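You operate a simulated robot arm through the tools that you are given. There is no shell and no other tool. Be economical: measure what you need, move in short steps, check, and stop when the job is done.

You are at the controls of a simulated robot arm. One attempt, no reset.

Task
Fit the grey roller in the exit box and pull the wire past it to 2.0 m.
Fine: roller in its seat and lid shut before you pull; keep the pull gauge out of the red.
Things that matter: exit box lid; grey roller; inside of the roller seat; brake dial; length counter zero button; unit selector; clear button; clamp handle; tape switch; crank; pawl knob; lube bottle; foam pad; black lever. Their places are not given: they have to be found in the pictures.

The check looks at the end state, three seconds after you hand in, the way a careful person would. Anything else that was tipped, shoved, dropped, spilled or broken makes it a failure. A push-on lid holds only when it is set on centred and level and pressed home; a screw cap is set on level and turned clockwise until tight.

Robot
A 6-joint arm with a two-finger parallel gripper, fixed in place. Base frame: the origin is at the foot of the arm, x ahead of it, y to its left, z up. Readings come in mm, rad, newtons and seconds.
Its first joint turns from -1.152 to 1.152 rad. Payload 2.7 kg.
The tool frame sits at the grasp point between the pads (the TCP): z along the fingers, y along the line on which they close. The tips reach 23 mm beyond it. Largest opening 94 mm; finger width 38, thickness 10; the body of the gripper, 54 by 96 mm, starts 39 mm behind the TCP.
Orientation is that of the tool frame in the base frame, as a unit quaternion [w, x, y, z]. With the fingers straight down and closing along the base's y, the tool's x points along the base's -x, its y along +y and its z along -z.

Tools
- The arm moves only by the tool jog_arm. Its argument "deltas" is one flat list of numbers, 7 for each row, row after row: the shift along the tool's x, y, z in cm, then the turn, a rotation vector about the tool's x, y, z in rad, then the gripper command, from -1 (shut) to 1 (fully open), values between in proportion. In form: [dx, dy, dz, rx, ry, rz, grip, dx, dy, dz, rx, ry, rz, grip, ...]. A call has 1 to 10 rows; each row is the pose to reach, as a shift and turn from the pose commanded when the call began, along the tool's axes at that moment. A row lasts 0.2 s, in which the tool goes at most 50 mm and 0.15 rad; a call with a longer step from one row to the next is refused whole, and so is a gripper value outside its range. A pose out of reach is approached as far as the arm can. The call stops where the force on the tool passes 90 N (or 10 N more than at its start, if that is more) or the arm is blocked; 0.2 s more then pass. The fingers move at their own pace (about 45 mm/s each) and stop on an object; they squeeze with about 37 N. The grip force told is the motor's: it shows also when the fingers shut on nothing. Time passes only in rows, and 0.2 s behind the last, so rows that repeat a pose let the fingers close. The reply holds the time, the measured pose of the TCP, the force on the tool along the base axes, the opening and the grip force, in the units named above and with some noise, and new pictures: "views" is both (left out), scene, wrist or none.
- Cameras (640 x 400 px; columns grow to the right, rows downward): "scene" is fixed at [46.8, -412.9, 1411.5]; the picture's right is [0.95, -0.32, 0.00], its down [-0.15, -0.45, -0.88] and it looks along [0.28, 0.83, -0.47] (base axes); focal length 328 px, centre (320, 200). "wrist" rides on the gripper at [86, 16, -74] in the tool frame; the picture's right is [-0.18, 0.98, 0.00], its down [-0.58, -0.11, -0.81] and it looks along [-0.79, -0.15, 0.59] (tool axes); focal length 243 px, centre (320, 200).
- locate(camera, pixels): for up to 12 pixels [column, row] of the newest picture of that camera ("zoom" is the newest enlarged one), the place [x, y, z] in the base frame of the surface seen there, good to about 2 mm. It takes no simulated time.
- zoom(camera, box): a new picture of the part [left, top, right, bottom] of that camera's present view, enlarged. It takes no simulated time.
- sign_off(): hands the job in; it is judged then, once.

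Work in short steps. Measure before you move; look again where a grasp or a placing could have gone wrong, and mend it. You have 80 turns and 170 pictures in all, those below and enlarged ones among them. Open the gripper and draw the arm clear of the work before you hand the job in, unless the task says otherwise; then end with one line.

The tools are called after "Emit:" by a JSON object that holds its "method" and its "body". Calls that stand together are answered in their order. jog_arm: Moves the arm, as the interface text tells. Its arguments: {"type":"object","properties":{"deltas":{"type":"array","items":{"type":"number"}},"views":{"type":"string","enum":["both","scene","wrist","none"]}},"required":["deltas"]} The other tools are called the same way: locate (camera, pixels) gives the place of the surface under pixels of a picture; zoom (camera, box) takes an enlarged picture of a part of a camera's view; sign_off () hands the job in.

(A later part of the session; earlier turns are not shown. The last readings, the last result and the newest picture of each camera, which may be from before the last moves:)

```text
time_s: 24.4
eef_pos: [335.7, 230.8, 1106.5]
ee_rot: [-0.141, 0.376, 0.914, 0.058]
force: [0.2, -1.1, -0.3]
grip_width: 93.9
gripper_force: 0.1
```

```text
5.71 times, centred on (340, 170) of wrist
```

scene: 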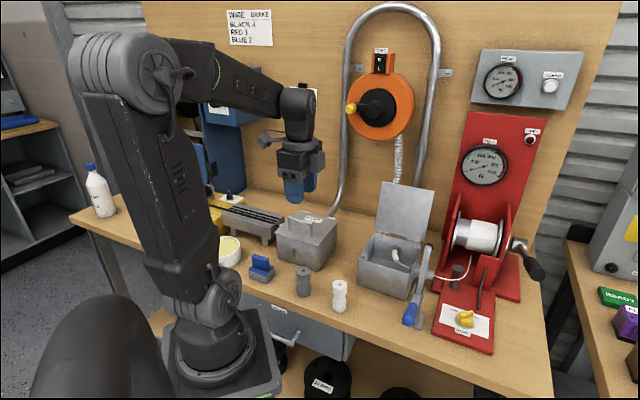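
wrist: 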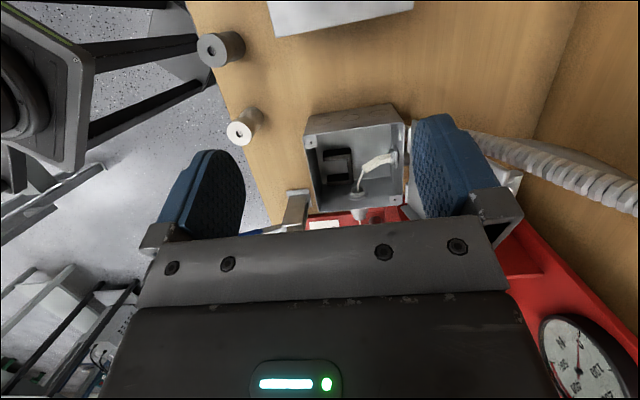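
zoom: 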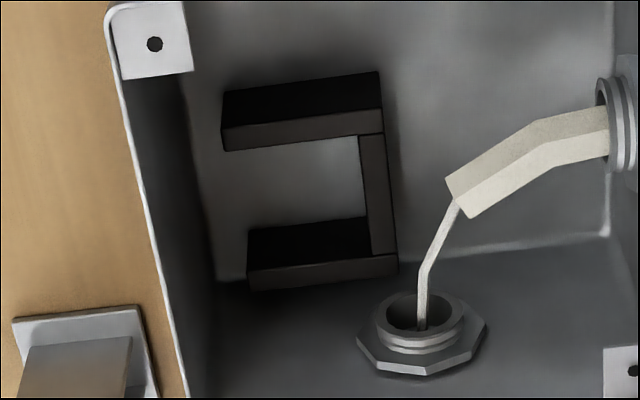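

The seat is a U-shaped black bracket; measure it and the wire/nipple.

Emit:
{"method": "locate", "body": {"camera": "zoom", "pixels": [[235, 108], [370, 88], [225, 138], [375, 122], [365, 150], [380, 235], [255, 248], [365, 230], [250, 275], [390, 265], [300, 190], [370, 180]]}}

Emit:
{"method": "locate", "body": {"camera": "zoom", "pixels": [[420, 310], [455, 195], [540, 150], [420, 270], [470, 120], [360, 195], [310, 145], [310, 220], [260, 165], [155, 45], [550, 330], [200, 300]]}}

Emit:
{"method": "locate", "body": {"camera": "wrist", "pixels": [[211, 50], [200, 45], [225, 37], [240, 50], [235, 70], [241, 131], [230, 131], [253, 131]]}}

```text
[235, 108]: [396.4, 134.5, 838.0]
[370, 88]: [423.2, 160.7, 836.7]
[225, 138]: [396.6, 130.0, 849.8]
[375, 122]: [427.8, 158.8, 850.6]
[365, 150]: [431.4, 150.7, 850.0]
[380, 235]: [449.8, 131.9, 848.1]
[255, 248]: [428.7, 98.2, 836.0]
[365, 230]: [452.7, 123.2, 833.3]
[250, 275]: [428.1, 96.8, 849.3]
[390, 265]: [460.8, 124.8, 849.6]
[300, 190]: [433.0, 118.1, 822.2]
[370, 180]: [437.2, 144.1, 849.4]
```

```text
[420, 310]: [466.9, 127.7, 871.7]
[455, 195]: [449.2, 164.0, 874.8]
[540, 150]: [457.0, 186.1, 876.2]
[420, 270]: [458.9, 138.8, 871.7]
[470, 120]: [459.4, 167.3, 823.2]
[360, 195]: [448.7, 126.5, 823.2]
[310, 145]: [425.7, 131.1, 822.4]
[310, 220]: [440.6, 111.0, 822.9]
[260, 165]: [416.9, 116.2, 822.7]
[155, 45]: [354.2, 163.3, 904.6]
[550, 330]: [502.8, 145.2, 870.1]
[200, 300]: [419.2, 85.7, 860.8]
```

```text
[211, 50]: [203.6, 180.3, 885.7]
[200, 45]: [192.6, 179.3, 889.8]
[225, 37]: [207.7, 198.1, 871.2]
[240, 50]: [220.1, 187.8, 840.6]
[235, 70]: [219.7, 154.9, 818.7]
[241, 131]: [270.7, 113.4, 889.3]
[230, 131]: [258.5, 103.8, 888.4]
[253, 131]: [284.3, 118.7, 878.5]
```

Seat pocket is about u 197–227, v 371–410, floor z≈822, walls to 850. I'll grip the roller with fingers closing along the bench's length; first level the tool.

Emit:
{"method": "jog_arm", "body": {"deltas": [0, 0, 0, 0, -0.15, 0, 0.3, 0, 0, 0, 0, -0.3, 0, 0.3], "views": "none"}}

Emit:
{"method": "jog_arm", "body": {"deltas": [0, 0, 0, 0, 0, -0.15, 0.3, 0, 0, 0, 0, 0, -0.3, 0.3, 0, 0, 0, 0, 0, -0.45, 0.3, 0, 0, 0, 0, 0, -0.6, 0.3, 0, 0, 0, 0, 0, -0.75, 0.3, 0, 0, 0, 0, 0, -0.9, 0.3, 0, 0, 0, 0, 0, -1.05, 0.3, 0, 0, 0, 0, 0, -1.2, 0.3, 0, 0, 0, 0, 0, -1.35, 0.3, 0, 0, 0, 0, 0, -1.5, 0.3], "views": "none"}}

```text
time_s: 25.0
eef_pos: [333.7, 230.2, 1106.6]
ee_rot: [-0.001, 0.379, 0.925, 0.0]
force: [0.0, 0.5, 0.8]
grip_width: 60.6
gripper_force: 0.1
```

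```text
time_s: 27.2
eef_pos: [332.6, 230.8, 1106.6]
ee_rot: [0.0, -0.354, 0.935, 0.002]
force: [0.4, -0.3, -0.1]
grip_width: 61.4
gripper_force: 0.1
```

Move above the grey roller at z≈990, trimming yaw to 45°.

Emit:
{"method": "jog_arm", "body": {"deltas": [2.56, 0.99, 2.33, 0, 0, -0.06, 0.3, 5.1, 1.97, 4.66, 0, 0, -0.06, 0.3, 7.7, 2.96, 7, 0, 0, -0.06, 0.3, 10.2, 3.94, 9.3, 0, 0, -0.06, 0.3, 12.8, 4.93, 11.66, 0, 0, -0.06, 0.3]}}

```text
time_s: 28.4
eef_pos: [205.9, 185.0, 991.1]
ee_rot: [0.0, -0.38, 0.925, 0.002]
force: [0.2, -0.5, 0.1]
grip_width: 61.1
gripper_force: 0.0
```

scene: 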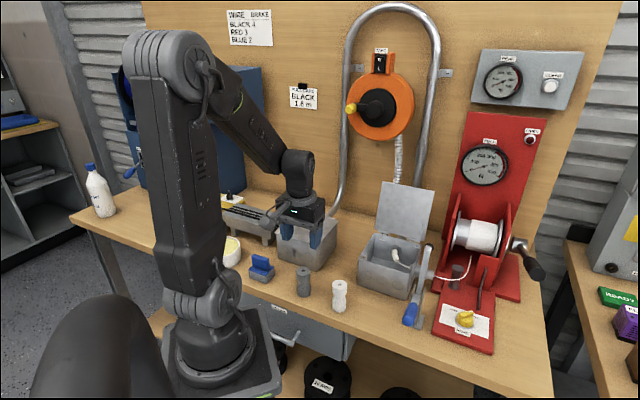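
wrist: 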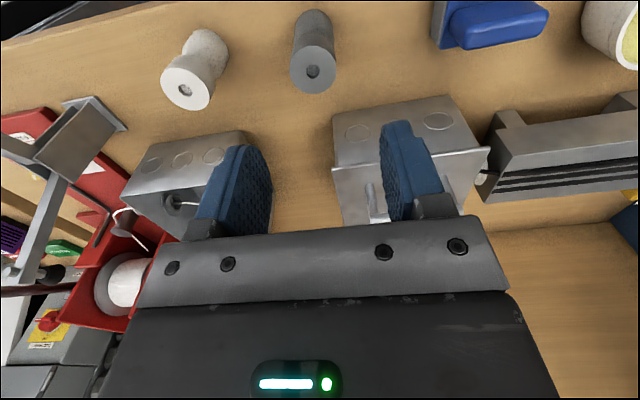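

Emit:
{"method": "locate", "body": {"camera": "wrist", "pixels": [[313, 72], [291, 70], [335, 70], [313, 50], [313, 93], [334, 168], [480, 150], [371, 190], [298, 20]]}}

Emit:
{"method": "zoom", "body": {"camera": "wrist", "box": [260, 0, 360, 110]}}

```text
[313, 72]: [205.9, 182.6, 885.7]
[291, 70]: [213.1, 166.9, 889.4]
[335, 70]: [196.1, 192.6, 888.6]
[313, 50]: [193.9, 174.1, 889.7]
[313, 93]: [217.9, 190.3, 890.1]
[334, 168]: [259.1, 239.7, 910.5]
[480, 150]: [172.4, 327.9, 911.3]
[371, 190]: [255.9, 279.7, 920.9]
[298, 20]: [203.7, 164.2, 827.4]
```

```text
3.64 times, centred on (310, 55) of wrist
```

zoom: 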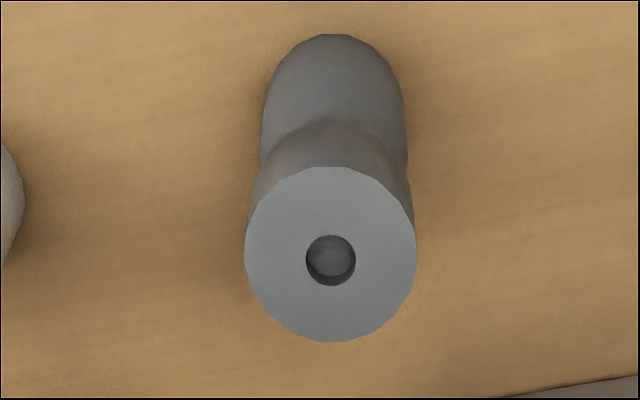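

Roller centre ≈ (205.3,181.5), top 890, Ø≈31. Descend to z≈875 and grip.

Emit:
{"method": "jog_arm", "body": {"deltas": [0.3, -0.1, 4, 0, 0, 0, 0.3, 0.88, -0.21, 8, 0, 0, 0, 0.3, 0.88, -0.21, 11.6, 0, 0, 0, 0.3, 0.88, -0.21, 11.6, 0, 0, 0, 0.3, 0.88, -0.21, 11.6, 0, 0, 0, -0.6, 0.88, -0.21, 11.6, 0, 0, 0, -0.6, 0.88, -0.21, 11.6, 0, 0, 0, -0.6]}}

```text
time_s: 30.0
eef_pos: [201.7, 176.2, 876.7]
ee_rot: [-0.001, -0.38, 0.925, 0.002]
force: [0.5, -0.1, -0.4]
grip_width: 32.8
gripper_force: 36.9
```

scene: 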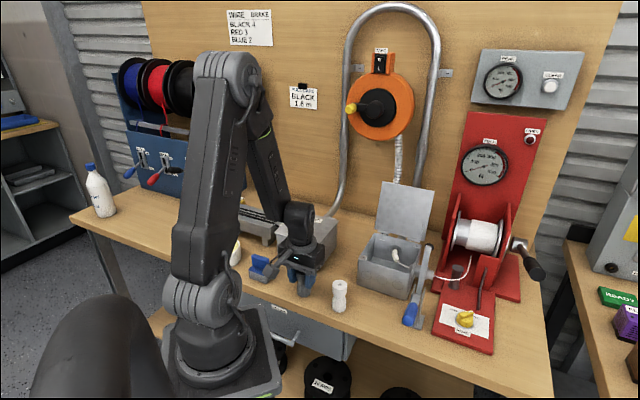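
wrist: 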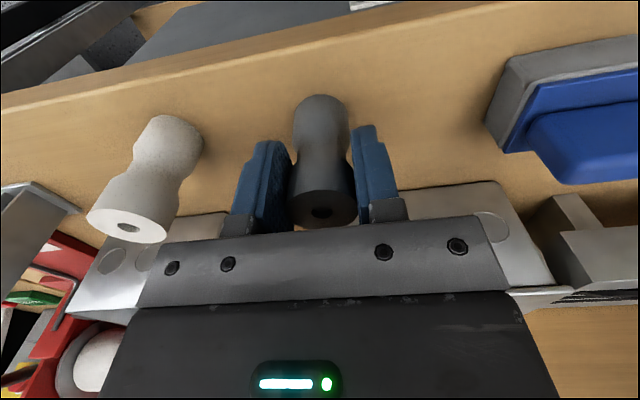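

Gripped (32.8 mm). Lift 13 cm.

Emit:
{"method": "jog_arm", "body": {"deltas": [0, 0, 0, 0, 0, 0, -1, 0, 0, -2, 0, 0, 0, -1, 0, 0, -6, 0, 0, 0, -1, 0, 0, -10, 0, 0, 0, -1, 0, 0, -14, 0, 0, 0, -1], "views": "wrist"}}

```text
time_s: 31.2
eef_pos: [199.1, 175.6, 1015.7]
ee_rot: [-0.001, -0.38, 0.925, 0.001]
force: [0.4, 0.0, -1.3]
grip_width: 32.5
gripper_force: 37.0
```

wrist: 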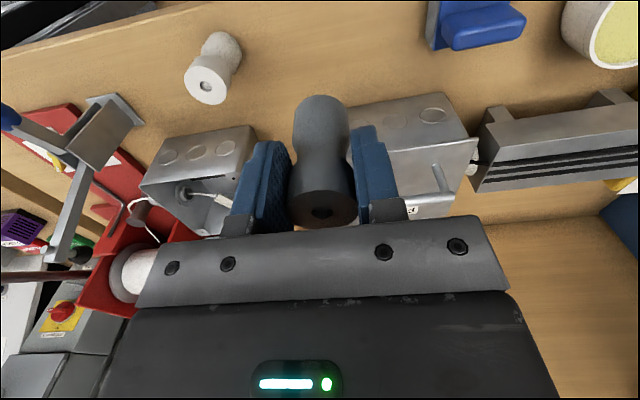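

Roller held upright. Move near the box for a look at the seat.

Emit:
{"method": "jog_arm", "body": {"deltas": [-2.15, -3.8, 0, 0, 0, 0, -1, -4.3, -7.6, 0, 0, 0, 0, -1, -6.4, -11.5, 0, 0, 0, 0, -1, -8.6, -15.3, 0, 0, 0, 0, -1]}}

```text
time_s: 32.2
eef_pos: [367.5, 125.9, 1014.4]
ee_rot: [0.0, -0.381, 0.925, 0.002]
force: [0.3, -0.1, -0.8]
grip_width: 32.6
gripper_force: 37.4
```

scene: 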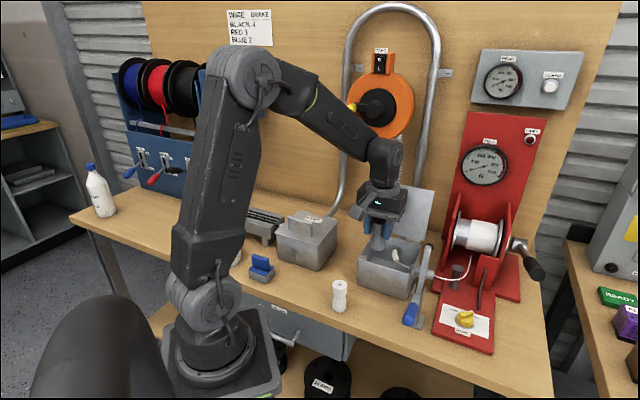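
wrist: 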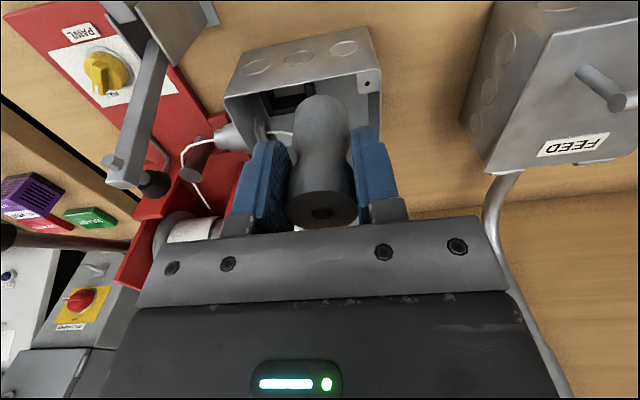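

Emit:
{"method": "zoom", "body": {"camera": "wrist", "box": [210, 30, 390, 150]}}

```text
3.33 times, centred on (300, 90) of wrist
```

zoom: 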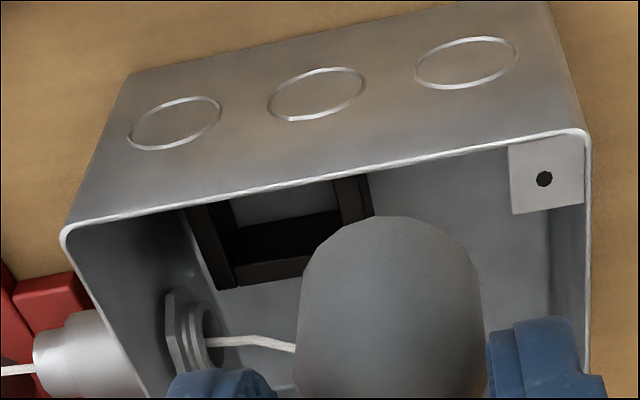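

Emit:
{"method": "locate", "body": {"camera": "zoom", "pixels": [[336, 190], [345, 218], [366, 190], [213, 215], [205, 230], [230, 262], [240, 272], [232, 285], [300, 265], [270, 212], [190, 330], [203, 325]]}}

Emit:
{"method": "locate", "body": {"camera": "zoom", "pixels": [[352, 190], [352, 210], [222, 240], [228, 250], [280, 280], [310, 258], [280, 262], [90, 240], [300, 190], [575, 200], [340, 240], [250, 345]]}}

```text
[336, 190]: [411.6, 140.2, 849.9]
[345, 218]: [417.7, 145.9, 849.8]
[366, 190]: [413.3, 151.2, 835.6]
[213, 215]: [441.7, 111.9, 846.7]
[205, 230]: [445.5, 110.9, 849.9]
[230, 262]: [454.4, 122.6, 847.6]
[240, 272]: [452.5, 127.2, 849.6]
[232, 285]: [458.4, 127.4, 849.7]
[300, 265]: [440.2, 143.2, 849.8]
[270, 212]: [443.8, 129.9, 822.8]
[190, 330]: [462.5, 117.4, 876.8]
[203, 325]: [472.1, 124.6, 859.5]
```

```text
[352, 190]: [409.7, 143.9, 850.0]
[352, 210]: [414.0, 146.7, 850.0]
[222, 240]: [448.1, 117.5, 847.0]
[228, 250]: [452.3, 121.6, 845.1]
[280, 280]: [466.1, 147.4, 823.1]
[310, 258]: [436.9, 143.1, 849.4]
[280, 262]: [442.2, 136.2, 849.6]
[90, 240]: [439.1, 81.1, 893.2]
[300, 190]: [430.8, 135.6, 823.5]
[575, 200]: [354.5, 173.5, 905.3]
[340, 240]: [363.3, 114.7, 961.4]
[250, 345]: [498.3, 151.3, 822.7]
```

Pocket inner: u 192.5–233.5, back wall v≈408, centre ≈ (213, 389). Move over it and descend to just above the walls.

Emit:
{"method": "jog_arm", "body": {"deltas": [-1.7, -2.1, 0, 0, 0, 0, -1, -3.43, -4.2, 0, 0, 0, 0, -1, -3.43, -4.2, 3, 0, 0, 0, -1, -3.43, -4.2, 6, 0, 0, 0, -1, -3.43, -4.2, 9.5, 0, 0, 0, -1, -3.43, -4.2, 9.5, 0, 0, 0, -1]}}

```text
time_s: 33.6
eef_pos: [421.5, 122.9, 919.7]
ee_rot: [-0.001, -0.379, 0.925, 0.002]
force: [-0.3, -0.5, -1.3]
grip_width: 32.5
gripper_force: 37.0
```

scene: 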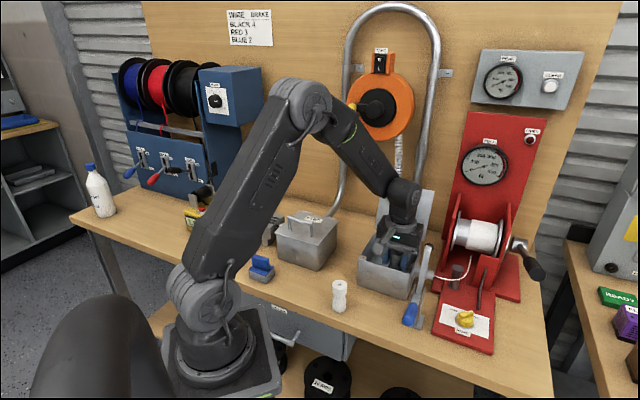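
wrist: 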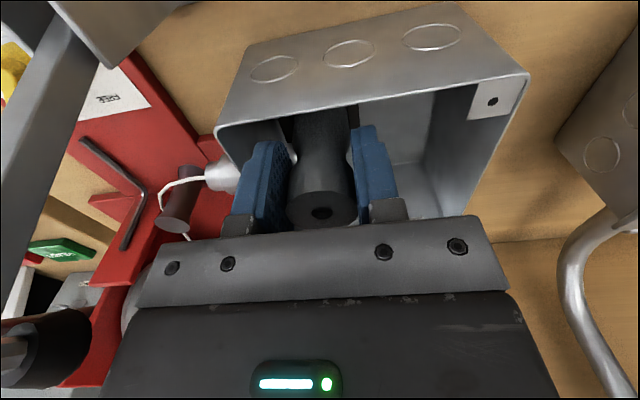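

Emit:
{"method": "zoom", "body": {"camera": "wrist", "box": [210, 70, 440, 240]}}

Emit:
{"method": "zoom", "body": {"camera": "scene", "box": [350, 180, 450, 310]}}

```text
2.35 times, centred on (325, 155) of wrist
```

zoom: 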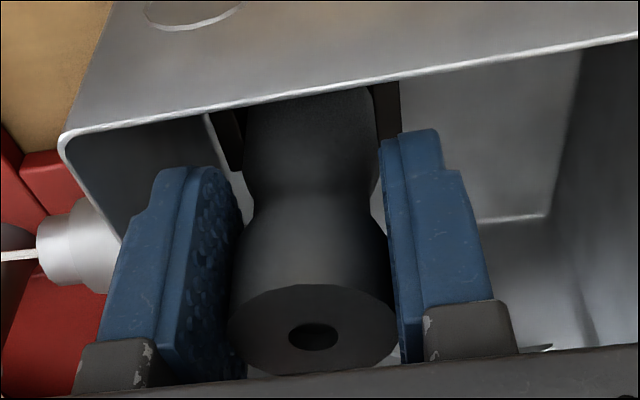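

```text
3.08 times, centred on (400, 245) of scene
```

zoom: 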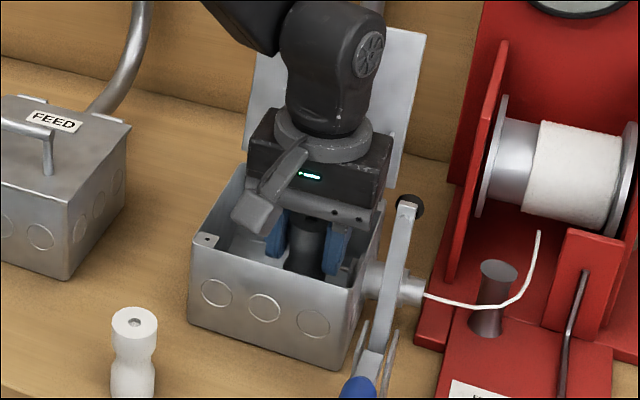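

Roller lines up between the arms. Lower 38 mm more in steps.

Emit:
{"method": "jog_arm", "body": {"deltas": [0, 0, 1, 0, 0, 0, -1, 0, 0, 2, 0, 0, 0, -1, 0, 0, 3, 0, 0, 0, -1, 0, 0, 3.5, 0, 0, 0, -1, 0, 0, 3.9, 0, 0, 0, -1]}}

```text
time_s: 34.8
eef_pos: [422.1, 123.6, 882.3]
ee_rot: [-0.001, -0.38, 0.925, 0.002]
force: [4.0, -6.8, 1.2]
grip_width: 32.0
gripper_force: 36.9
```

scene: 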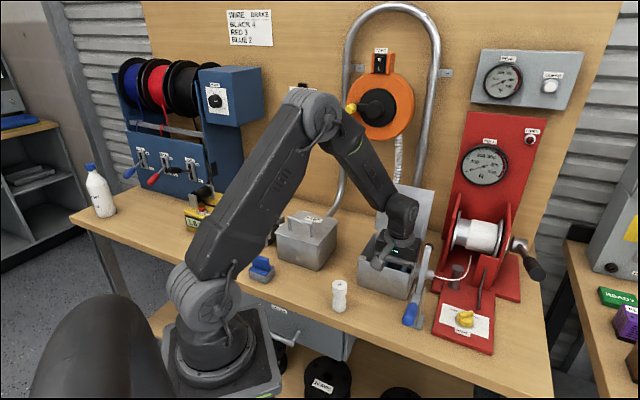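
wrist: 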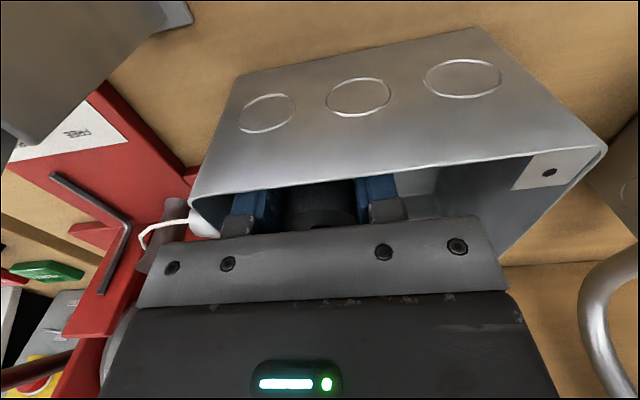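

Slight sideways contact (~8 N), no bottom contact yet. Lower 4 mm more.

Emit:
{"method": "jog_arm", "body": {"deltas": [0, -0.1, 0.2, 0, 0, 0, -1, 0, -0.1, 0.4, 0, 0, 0, -1, 0, -0.1, 0.4, 0, 0, 0, -1], "views": "none"}}

```text
time_s: 35.6
eef_pos: [422.4, 123.3, 877.7]
ee_rot: [-0.001, -0.381, 0.925, 0.002]
force: [0.2, -0.4, -1.2]
grip_width: 32.2
gripper_force: 36.6
```

Emit:
{"method": "jog_arm", "body": {"deltas": [0, 0, 0.15, 0, 0, 0, -1, 0, 0, 0.3, 0, 0, 0, -1, 0, 0, 0.3, 0, 0, 0, -1], "views": "none"}}

```text
time_s: 36.4
eef_pos: [423.0, 122.3, 874.6]
ee_rot: [-0.001, -0.38, 0.925, 0.002]
force: [0.3, 0.1, -1.3]
grip_width: 32.6
gripper_force: 37.3
```

No contact force yet but fingertips are at the arm tops; the roller must be within ~1–2 mm of the floor. Release gently.

Emit:
{"method": "jog_arm", "body": {"deltas": [0, 0, 0, 0, 0, 0, -0.2, 0, 0, 0, 0, 0, 0, -0.1, 0, 0, 0, 0, 0, 0, -0.06, 0, 0, 0, 0, 0, 0, -0.06], "views": "wrist"}}

```text
time_s: 37.4
eef_pos: [422.4, 121.1, 874.5]
ee_rot: [-0.001, -0.381, 0.925, 0.002]
force: [-0.9, -0.2, 0.8]
grip_width: 44.0
gripper_force: 0.0
```

wrist: 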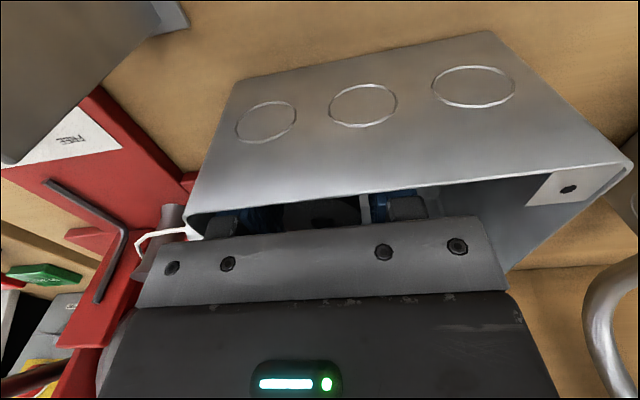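

Rise straight up.

Emit:
{"method": "jog_arm", "body": {"deltas": [0, 0, -2, 0, 0, 0, -0.06, 0, 0, -5, 0, 0, 0, -0.06, 0, 0, -9, 0, 0, 0, -0.06, 0, 0, -13.5, 0, 0, 0, -0.06]}}

```text
time_s: 38.4
eef_pos: [423.9, 123.5, 1008.0]
ee_rot: [-0.001, -0.381, 0.924, 0.001]
force: [-0.4, 0.6, -0.3]
grip_width: 44.0
gripper_force: 0.0
```

scene: 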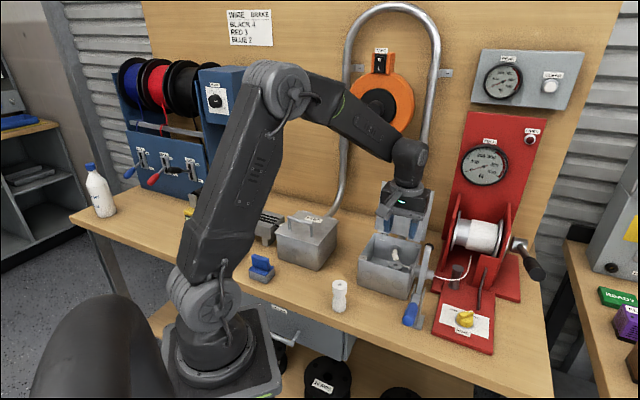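
wrist: 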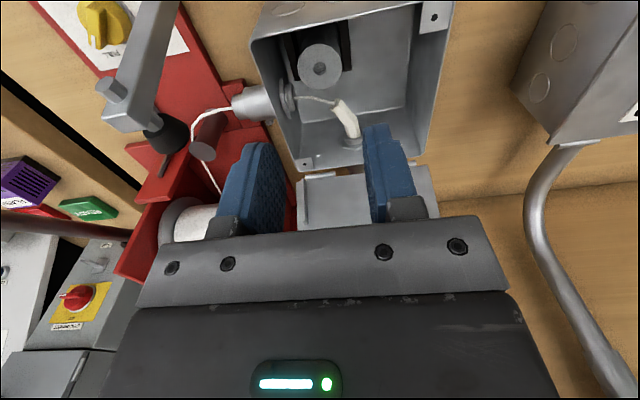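

Emit:
{"method": "zoom", "body": {"camera": "wrist", "box": [240, 0, 450, 180]}}

Emit:
{"method": "locate", "body": {"camera": "wrist", "pixels": [[319, 68], [298, 68], [341, 68], [318, 46], [320, 87], [290, 42], [347, 42], [315, 100], [298, 30]]}}

```text
2.22 times, centred on (345, 90) of wrist
```

zoom: 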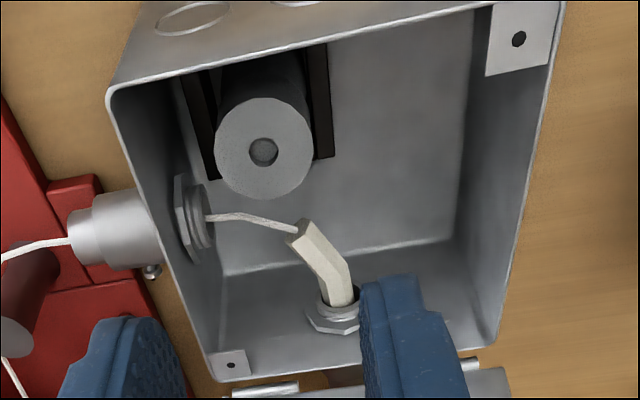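

```text
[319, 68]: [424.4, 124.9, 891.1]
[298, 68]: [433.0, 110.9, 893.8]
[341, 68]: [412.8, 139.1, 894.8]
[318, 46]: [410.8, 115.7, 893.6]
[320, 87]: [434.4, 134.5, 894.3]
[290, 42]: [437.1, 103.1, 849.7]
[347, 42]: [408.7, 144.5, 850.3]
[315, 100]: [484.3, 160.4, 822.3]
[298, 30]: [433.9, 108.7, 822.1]
```

Roller stands upright in its seat (top z≈894 over floor 822). Now rise and turn back to the lid-handle orientation.

Emit:
{"method": "jog_arm", "body": {"deltas": [0, 0, -3.5, 0, 0, 0, -0.36, 0, 0, -7, 0, 0, 0, -0.36, 0, 0, -10, 0, 0, 0, -0.36, 0, 0, -10, 0, 0, 0.15, -0.36, 0, 0, -10, 0, 0, 0.3, -0.36, 0, 0, -10, 0, 0, 0.45, -0.36, 0, 0, -10, 0, 0, 0.6, -0.36, 0, 0, -10, 0, 0, 0.75, -0.36, 0, 0, -10, 0, 0, 0.9, -0.36], "views": "none"}}

Emit:
{"method": "jog_arm", "body": {"deltas": [0, 0, 0, 0, 0, 0.15, -0.36, 0, 0, 0, 0, 0, 0.3, -0.36, 0, 0, 0, 0, 0, 0.45, -0.36, 0, 0, 0, 0, 0, 0.6, -0.36, 0, 0, 0, 0, 0, 0.66, -0.36], "views": "wrist"}}

```text
time_s: 40.4
eef_pos: [422.7, 121.2, 1110.2]
ee_rot: [-0.001, 0.06, 0.998, 0.002]
force: [-0.9, 0.1, -0.4]
grip_width: 30.1
gripper_force: 0.0
```

```text
time_s: 41.6
eef_pos: [424.2, 121.3, 1107.6]
ee_rot: [-0.002, 0.381, 0.925, 0.001]
force: [-0.3, -0.3, -0.4]
grip_width: 30.0
gripper_force: 0.0
```

wrist: 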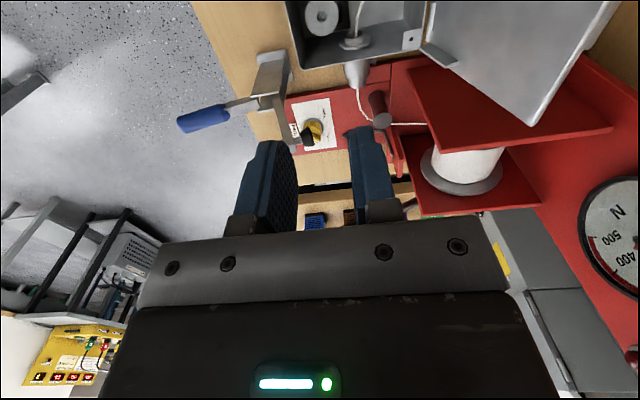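

Move to above the open lid's bar (520.7,252.8).

Emit:
{"method": "jog_arm", "body": {"deltas": [0.6, 4, 0, 0, 0, 0, -0.36, 1.2, 8, 0, 0, 0, 0, -0.36, 1.8, 12, 0, 0, 0, 0, -0.36, 2.4, 16.1, 0, 0, 0, 0, -0.36, 2.4, 16.1, 0, 0, 0, 0, -0.36]}}

```text
time_s: 42.8
eef_pos: [520.6, 253.2, 1105.9]
ee_rot: [-0.003, 0.38, 0.925, -0.001]
force: [-0.5, -7.0, -11.2]
grip_width: 30.1
gripper_force: 0.1
```

scene: 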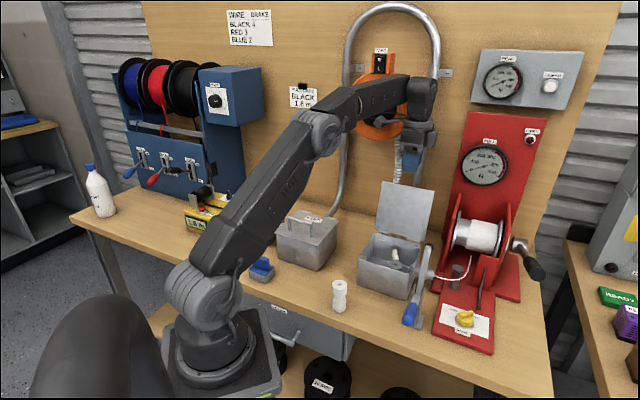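
wrist: 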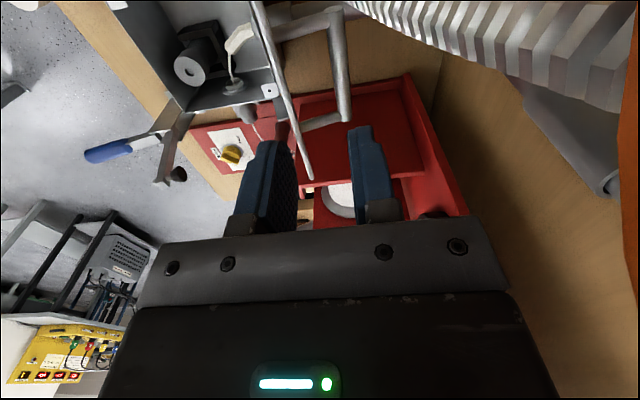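

A slight contact force appears near the conduit; ease 3 mm back and descend to the bar.

Emit:
{"method": "jog_arm", "body": {"deltas": [0, -0.4, 1, 0, 0, 0, -0.36, 0, -0.4, 4, 0, 0, 0, -0.36, 0, -0.3, 7, 0, 0, 0, -0.36, 0, -0.2, 9.9, 0, 0, 0, -0.36]}}

```text
time_s: 43.6
eef_pos: [518.7, 253.7, 1067.5]
ee_rot: [0.014, 0.379, 0.925, 0.02]
force: [-1.4, -0.8, 9.9]
grip_width: 30.4
gripper_force: 1.0
stopped in row 4: the force on the tool passed its limit (the readings are from after the stop); the commanded pose is now the measured one
```

scene: 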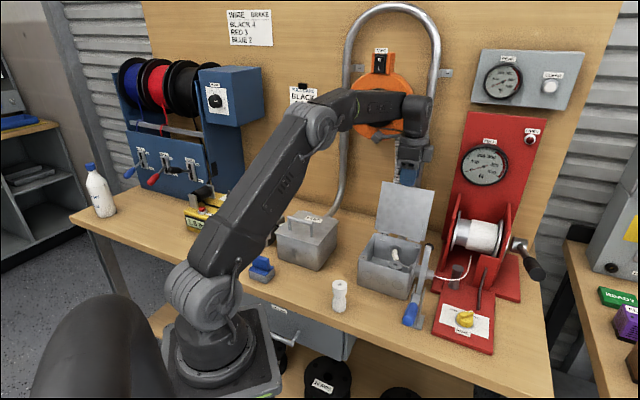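
wrist: 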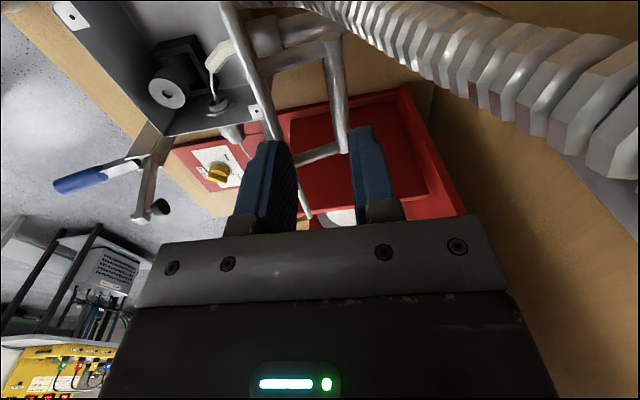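

Blocked: likely a finger on the lid's top edge. Locate bar and lid edge.

Emit:
{"method": "locate", "body": {"camera": "wrist", "pixels": [[335, 60], [340, 110], [345, 145], [245, 60], [262, 110], [235, 20], [303, 205], [560, 150], [470, 100]]}}

Emit:
{"method": "zoom", "body": {"camera": "scene", "box": [350, 80, 460, 250]}}

```text
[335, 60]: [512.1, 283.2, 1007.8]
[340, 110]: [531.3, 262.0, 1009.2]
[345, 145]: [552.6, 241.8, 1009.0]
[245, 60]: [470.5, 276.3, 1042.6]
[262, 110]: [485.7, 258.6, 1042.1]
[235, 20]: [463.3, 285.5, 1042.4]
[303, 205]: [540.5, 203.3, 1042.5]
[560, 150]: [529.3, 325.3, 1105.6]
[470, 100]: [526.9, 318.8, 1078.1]
```

```text
2.35 times, centred on (405, 165) of scene
```

zoom: 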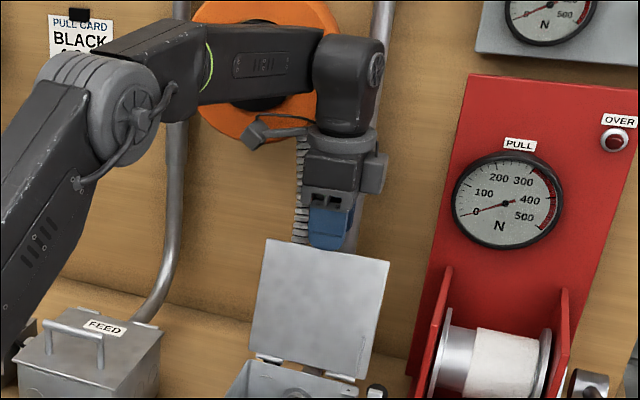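

Lid leans at ~107° with bar at v≈562, top edge at v≈528, z≈1042. I'll shut the fingers, slip them between lid and bar, and guide the lid down with them. First rise, close, and correct the small tilt.

Emit:
{"method": "jog_arm", "body": {"deltas": [0, 0, -1, 0.02, 0.005, 0, -0.36, 0, 0, -2, 0.048, 0.011, 0, -1, 0, 0, -2, 0.048, 0.011, 0, -1, 0, 0, -2, 0.048, 0.011, 0, -1, 0, 0, -2, 0.048, 0.011, 0, -1]}}

```text
time_s: 44.8
eef_pos: [518.4, 253.0, 1085.5]
ee_rot: [-0.001, 0.38, 0.925, -0.001]
force: [0.5, -0.4, 0.5]
grip_width: 0.0
gripper_force: 36.5
```

scene: 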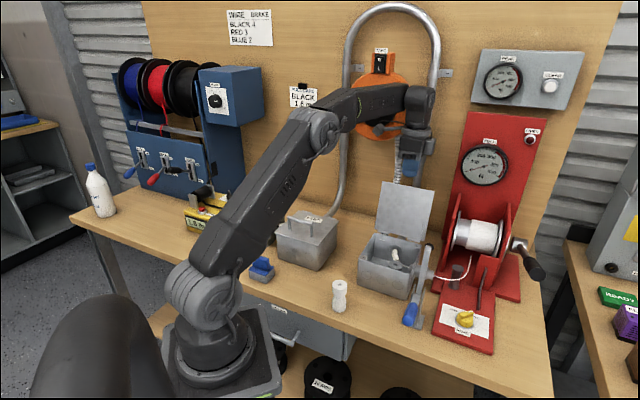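
wrist: 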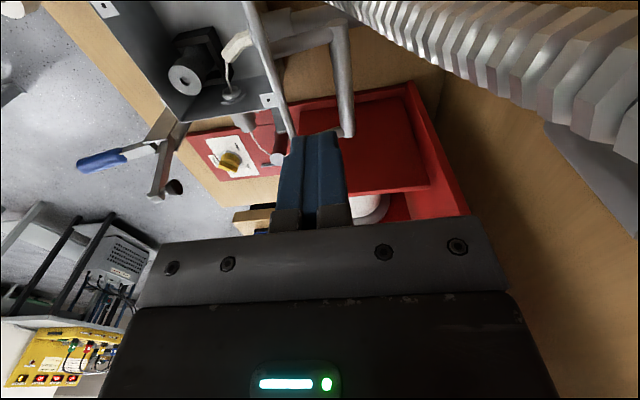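

Fingers sit between lid and bar. Descend 7 cm into the gap.

Emit:
{"method": "jog_arm", "body": {"deltas": [0, -0.2, 2, 0, 0, 0, -1, 0, -0.2, 4, 0, 0, 0, -1, 0, -0.2, 5.5, 0, 0, 0, -1, 0, -0.2, 7, 0, 0, 0, -1], "views": "wrist"}}

```text
time_s: 45.8
eef_pos: [514.9, 250.9, 1015.1]
ee_rot: [-0.001, 0.38, 0.925, -0.001]
force: [0.5, 0.1, -0.7]
grip_width: 0.0
gripper_force: 37.2
```

wrist: 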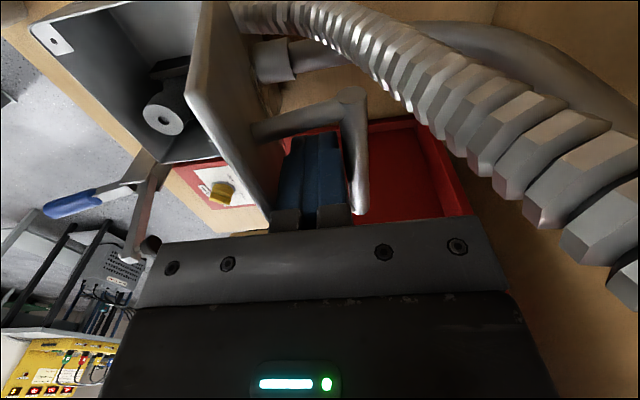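

Now guide the lid from 107° to about 60°.

Emit:
{"method": "jog_arm", "body": {"deltas": [0, -0.77, -0.4, 0, 0, 0, -1, 0, -1.6, -0.9, 0, 0, 0, -1, 0, -2.55, -1.29, 0, 0, 0, -1, 0, -3.5, -1.6, 0, 0, 0, -1, 0, -4.45, -1.86, 0, 0, 0, -1, 0, -5.4, -2.0, 0, 0, 0, -1, 0, -6.43, -2.09, 0, 0, 0, -1, 0, -7.4, -2.05, 0, 0, 0, -1, 0, -8.4, -1.97, 0, 0, 0, -1]}}

```text
time_s: 47.8
eef_pos: [455.9, 191.3, 1035.3]
ee_rot: [-0.002, 0.379, 0.925, 0.0]
force: [-0.4, -0.2, -0.1]
grip_width: 0.0
gripper_force: 36.7
```

scene: 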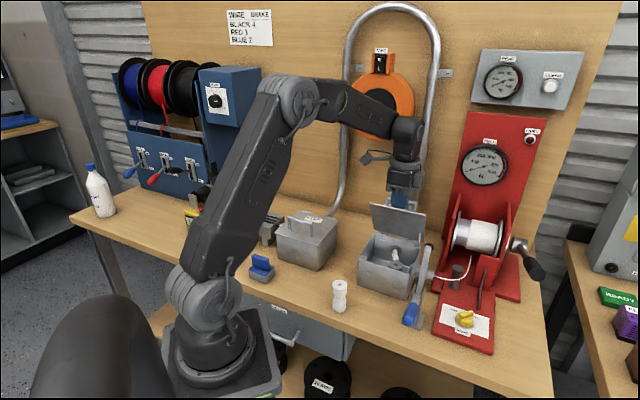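
wrist: 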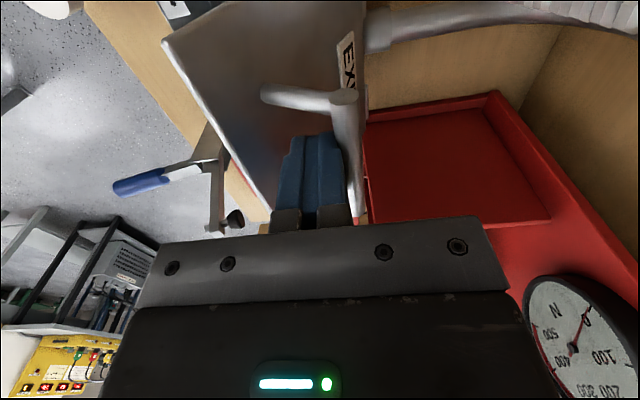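

Lid follows smoothly. Continue down to near closed.

Emit:
{"method": "jog_arm", "body": {"deltas": [0, -0.97, 0.2, 0, 0, 0, -1, 0, -1.94, 0.46, 0, 0, 0, -1, 0, -2.85, 0.85, 0, 0, 0, -1, 0, -3.76, 1.25, 0, 0, 0, -1, 0, -4.6, 1.8, 0, 0, 0, -1, 0, -5.42, 2.34, 0, 0, 0, -1, 0, -6.15, 3.0, 0, 0, 0, -1, 0, -6.86, 3.71, 0, 0, 0, -1, 0, -8.04, 5.3, 0, 0, 0, -1, 0, -8.94, 6.8, 0, 0, 0, -1]}}

```text
time_s: 50.0
eef_pos: [395.3, 127.1, 967.7]
ee_rot: [-0.002, 0.38, 0.925, -0.001]
force: [-0.3, -1.7, -0.7]
grip_width: 0.0
gripper_force: 37.1
```

scene: 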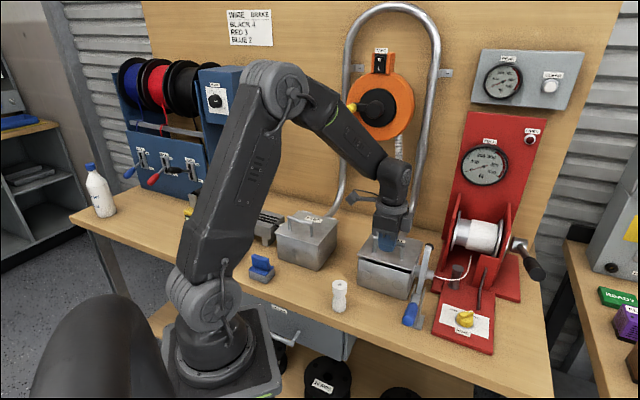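
wrist: 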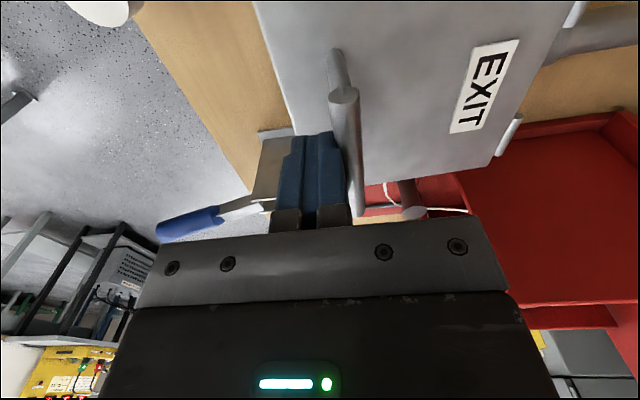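

Lid almost shut; move 1.5 cm more to −v so it settles, then rise.

Emit:
{"method": "jog_arm", "body": {"deltas": [0, -0.5, 0, 0, 0, 0, -1, 0, -1, 0, 0, 0, 0, -1, 0, -1.5, 0, 0, 0, 0, -1, 0, -1.5, -3, 0, 0, 0, -1, 0, -1.5, -5, 0, 0, 0, -1]}}

```text
time_s: 51.2
eef_pos: [383.6, 116.5, 1021.7]
ee_rot: [-0.001, 0.379, 0.925, -0.002]
force: [-1.0, -0.2, 0.2]
grip_width: 0.1
gripper_force: 36.9
```

scene: 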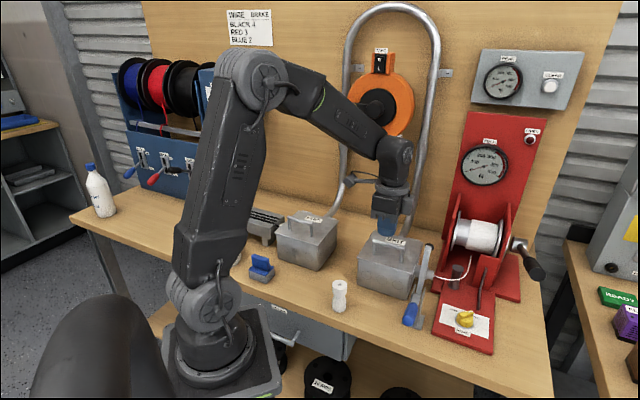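
wrist: 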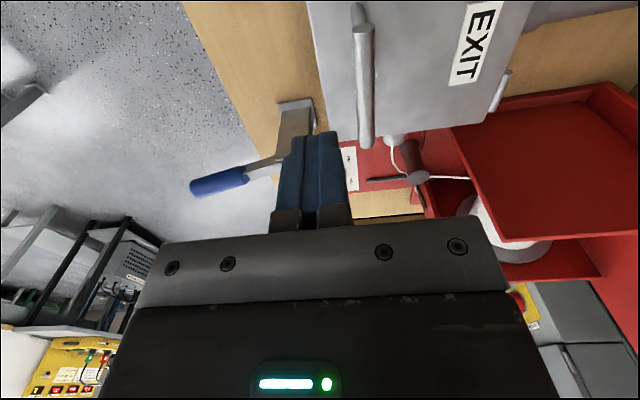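

Emit:
{"method": "locate", "body": {"camera": "wrist", "pixels": [[363, 60], [367, 130], [335, 60], [410, 60], [340, 110], [440, 120]]}}

Emit:
{"method": "zoom", "body": {"camera": "scene", "box": [350, 210, 450, 310]}}

Emit:
{"method": "zoom", "body": {"camera": "scene", "box": [430, 180, 560, 300]}}

```text
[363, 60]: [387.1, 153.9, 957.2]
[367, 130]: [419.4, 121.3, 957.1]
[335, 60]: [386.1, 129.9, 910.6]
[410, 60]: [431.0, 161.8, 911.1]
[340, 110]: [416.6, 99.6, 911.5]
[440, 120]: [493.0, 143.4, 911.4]
```

```text
4.00 times, centred on (400, 260) of scene
```

zoom: 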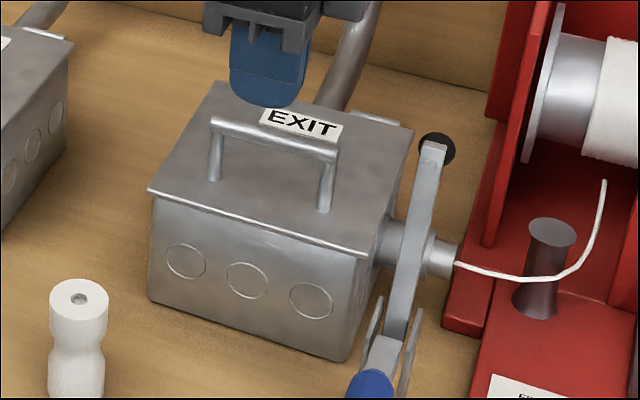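

```text
3.33 times, centred on (495, 240) of scene
```

zoom: 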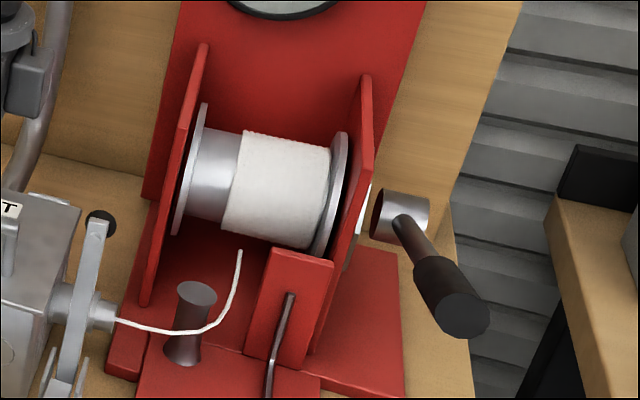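

Lid is flat shut (z≈911). Now measure the crank.

Emit:
{"method": "locate", "body": {"camera": "zoom", "pixels": [[400, 215], [378, 215], [425, 215], [403, 228], [415, 245], [428, 262], [435, 275], [450, 295], [470, 315], [480, 300], [445, 310], [360, 210]]}}

Emit:
{"method": "locate", "body": {"camera": "wrist", "pixels": [[500, 240], [525, 300], [380, 150]]}}

```text
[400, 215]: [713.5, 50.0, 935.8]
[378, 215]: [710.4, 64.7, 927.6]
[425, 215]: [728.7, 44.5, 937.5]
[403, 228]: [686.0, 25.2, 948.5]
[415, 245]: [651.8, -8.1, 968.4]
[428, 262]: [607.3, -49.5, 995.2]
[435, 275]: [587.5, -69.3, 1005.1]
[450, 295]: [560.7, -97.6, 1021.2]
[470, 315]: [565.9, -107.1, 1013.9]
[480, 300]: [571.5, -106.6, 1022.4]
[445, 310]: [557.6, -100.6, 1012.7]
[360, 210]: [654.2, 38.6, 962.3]
```

```text
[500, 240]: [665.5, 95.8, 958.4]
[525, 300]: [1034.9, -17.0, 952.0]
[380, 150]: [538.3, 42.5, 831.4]
```

The crank is a long lever, axis about (v 555, z 926), grip at (566,−105,1015). Raise and move over for a close view of it.

Emit:
{"method": "jog_arm", "body": {"deltas": [0, 0, -4.5, 0, 0, 0, -1, -2, 0, -8, 0, 0, 0, -1, -6, 0, -11, 0, 0, 0, -1, -9, 0, -12.8, 0, 0, 0, -1, -11, 0, -12.8, 0, 0, 0, -1]}}

```text
time_s: 52.4
eef_pos: [464.3, 43.6, 1142.7]
ee_rot: [-0.001, 0.38, 0.925, -0.001]
force: [-0.4, 0.4, 0.1]
grip_width: 0.1
gripper_force: 37.4
```

scene: 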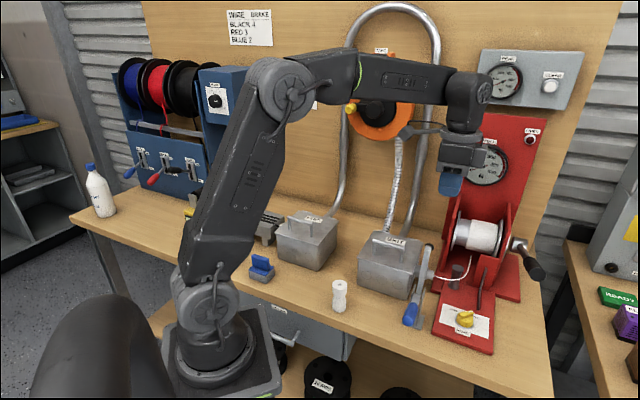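
wrist: 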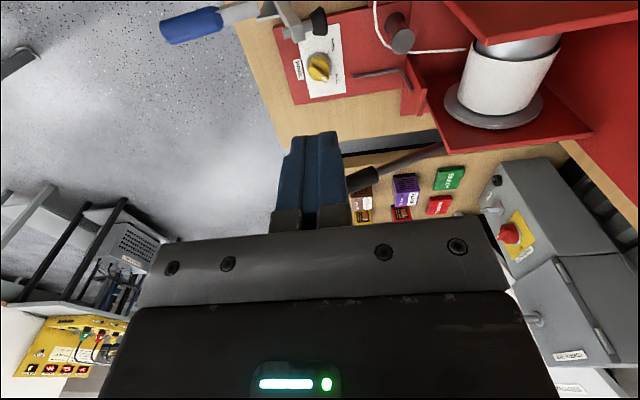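

Emit:
{"method": "zoom", "body": {"camera": "wrist", "box": [330, 0, 600, 220]}}

Emit:
{"method": "locate", "body": {"camera": "wrist", "pixels": [[440, 148], [400, 165], [360, 180], [350, 148], [430, 142], [500, 90], [455, 90], [540, 90], [400, 190], [445, 180], [415, 85], [380, 75]]}}

```text
1.82 times, centred on (465, 110) of wrist
```

zoom: 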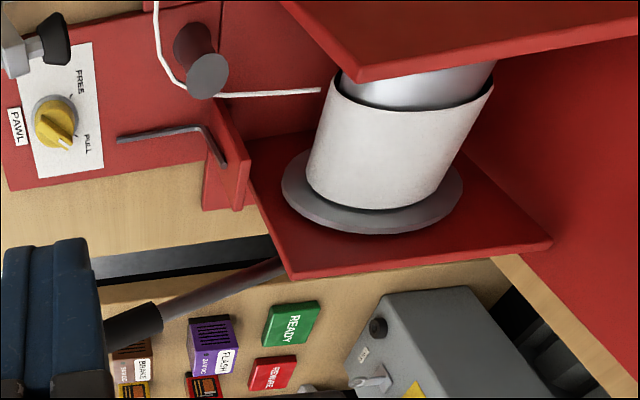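

```text
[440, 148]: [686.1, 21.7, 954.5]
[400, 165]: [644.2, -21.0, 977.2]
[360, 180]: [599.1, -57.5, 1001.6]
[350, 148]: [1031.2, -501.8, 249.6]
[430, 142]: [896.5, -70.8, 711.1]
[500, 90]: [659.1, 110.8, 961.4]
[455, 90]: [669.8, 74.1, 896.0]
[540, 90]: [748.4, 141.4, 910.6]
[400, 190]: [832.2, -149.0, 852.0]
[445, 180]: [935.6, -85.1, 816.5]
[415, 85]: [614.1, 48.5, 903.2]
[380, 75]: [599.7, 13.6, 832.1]
```

Emit:
{"method": "locate", "body": {"camera": "wrist", "pixels": [[463, 49], [450, 50], [430, 51], [410, 50], [375, 10], [500, 60], [480, 75], [490, 110], [525, 70]]}}

Emit:
{"method": "zoom", "body": {"camera": "scene", "box": [440, 200, 530, 300]}}

Emit:
{"method": "locate", "body": {"camera": "zoom", "pixels": [[180, 205], [178, 240], [165, 280], [130, 300], [250, 100], [250, 160], [250, 190]]}}

```text
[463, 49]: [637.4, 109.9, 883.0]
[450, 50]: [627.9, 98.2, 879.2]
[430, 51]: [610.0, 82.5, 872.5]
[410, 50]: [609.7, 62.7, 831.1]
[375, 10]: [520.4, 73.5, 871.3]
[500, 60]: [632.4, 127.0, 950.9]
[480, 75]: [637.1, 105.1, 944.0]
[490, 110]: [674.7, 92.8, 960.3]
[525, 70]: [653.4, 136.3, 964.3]
```

```text
4.00 times, centred on (485, 250) of scene
```

zoom: 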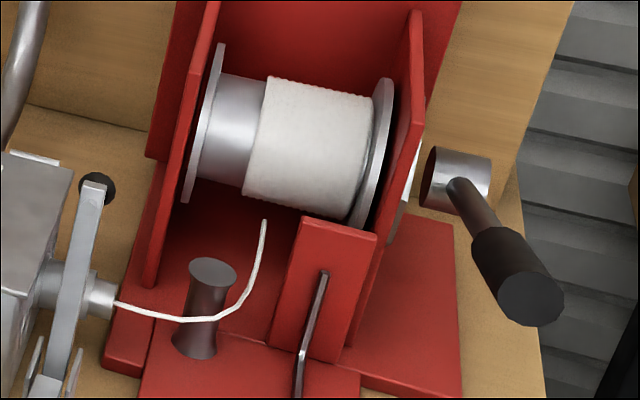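

```text
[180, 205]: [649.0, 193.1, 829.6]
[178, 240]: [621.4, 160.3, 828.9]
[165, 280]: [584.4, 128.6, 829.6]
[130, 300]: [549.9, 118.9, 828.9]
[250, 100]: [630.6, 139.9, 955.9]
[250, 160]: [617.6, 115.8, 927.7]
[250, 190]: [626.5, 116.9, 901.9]
```

The rope winds under the drum (end at z≈883, drum axis ≈926), so the pull sense is likely lever-down. I'll grip the black crank grip from above with fingers closing along the crank axis; first turn the tool.

Emit:
{"method": "jog_arm", "body": {"deltas": [0, 0, 0, 0, 0, -0.15, 0.3, 0, 0, 0, 0, 0, -0.3, 0.3, 0, 0, 0, 0, 0, -0.45, 0.3, 0, 0, 0, 0, 0, -0.6, 0.3, 0, 0, 0, 0, 0, -0.75, 0.3, 0, 0, 0, 0, 0, -0.9, 0.3, 0, 0, 0, 0, 0, -1.05, 0.3, 0, 0, 0, 0, 0, -1.2, 0.3, 0, 0, 0, 0, 0, -1.35, 0.3, 0, 0, 0, 0, 0, -1.5, 0.3], "views": "none"}}

```text
time_s: 54.6
eef_pos: [463.3, 40.0, 1145.0]
ee_rot: [-0.003, -0.355, 0.935, -0.001]
force: [0.1, -0.8, 0.0]
grip_width: 61.3
gripper_force: 0.0
```

Emit:
{"method": "jog_arm", "body": {"deltas": [0, -4.3, 0, 0, 0, -0.07, 0.3, 0, -8.6, 0, 0, 0, -0.07, 0.3, 0, -12.9, 3, 0, 0, -0.07, 0.3, 0, -17.1, 6.5, 0, 0, -0.07, 0.3]}}

```text
refused: row 3 steps farther than a row can; nothing moved
```

One row was too long; repeat with smaller steps.

Emit:
{"method": "jog_arm", "body": {"deltas": [0, -4.3, 0, 0, 0, -0.07, 0.3, 0, -8.6, 0, 0, 0, -0.07, 0.3, 0, -12.9, 1.5, 0, 0, -0.07, 0.3, 0, -17.1, 3, 0, 0, -0.07, 0.3, 0, -17.1, 6.5, 0, 0, -0.07, 0.3]}}

```text
time_s: 55.8
eef_pos: [574.6, -85.7, 1082.0]
ee_rot: [-0.002, -0.386, 0.923, 0.0]
force: [0.2, 0.2, -0.3]
grip_width: 61.1
gripper_force: 0.0
```

scene: 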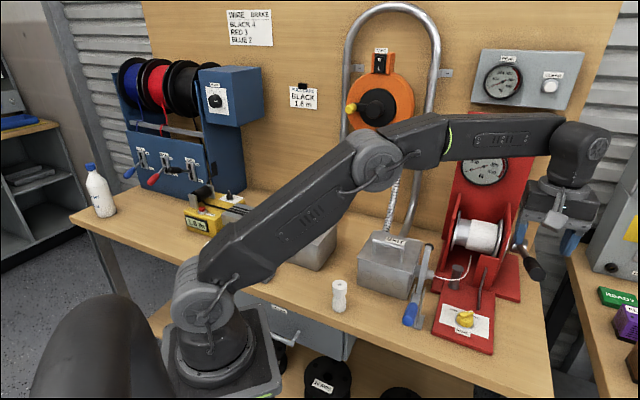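
wrist: 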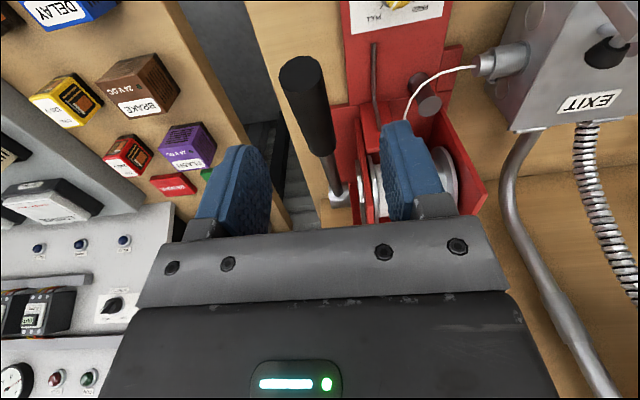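

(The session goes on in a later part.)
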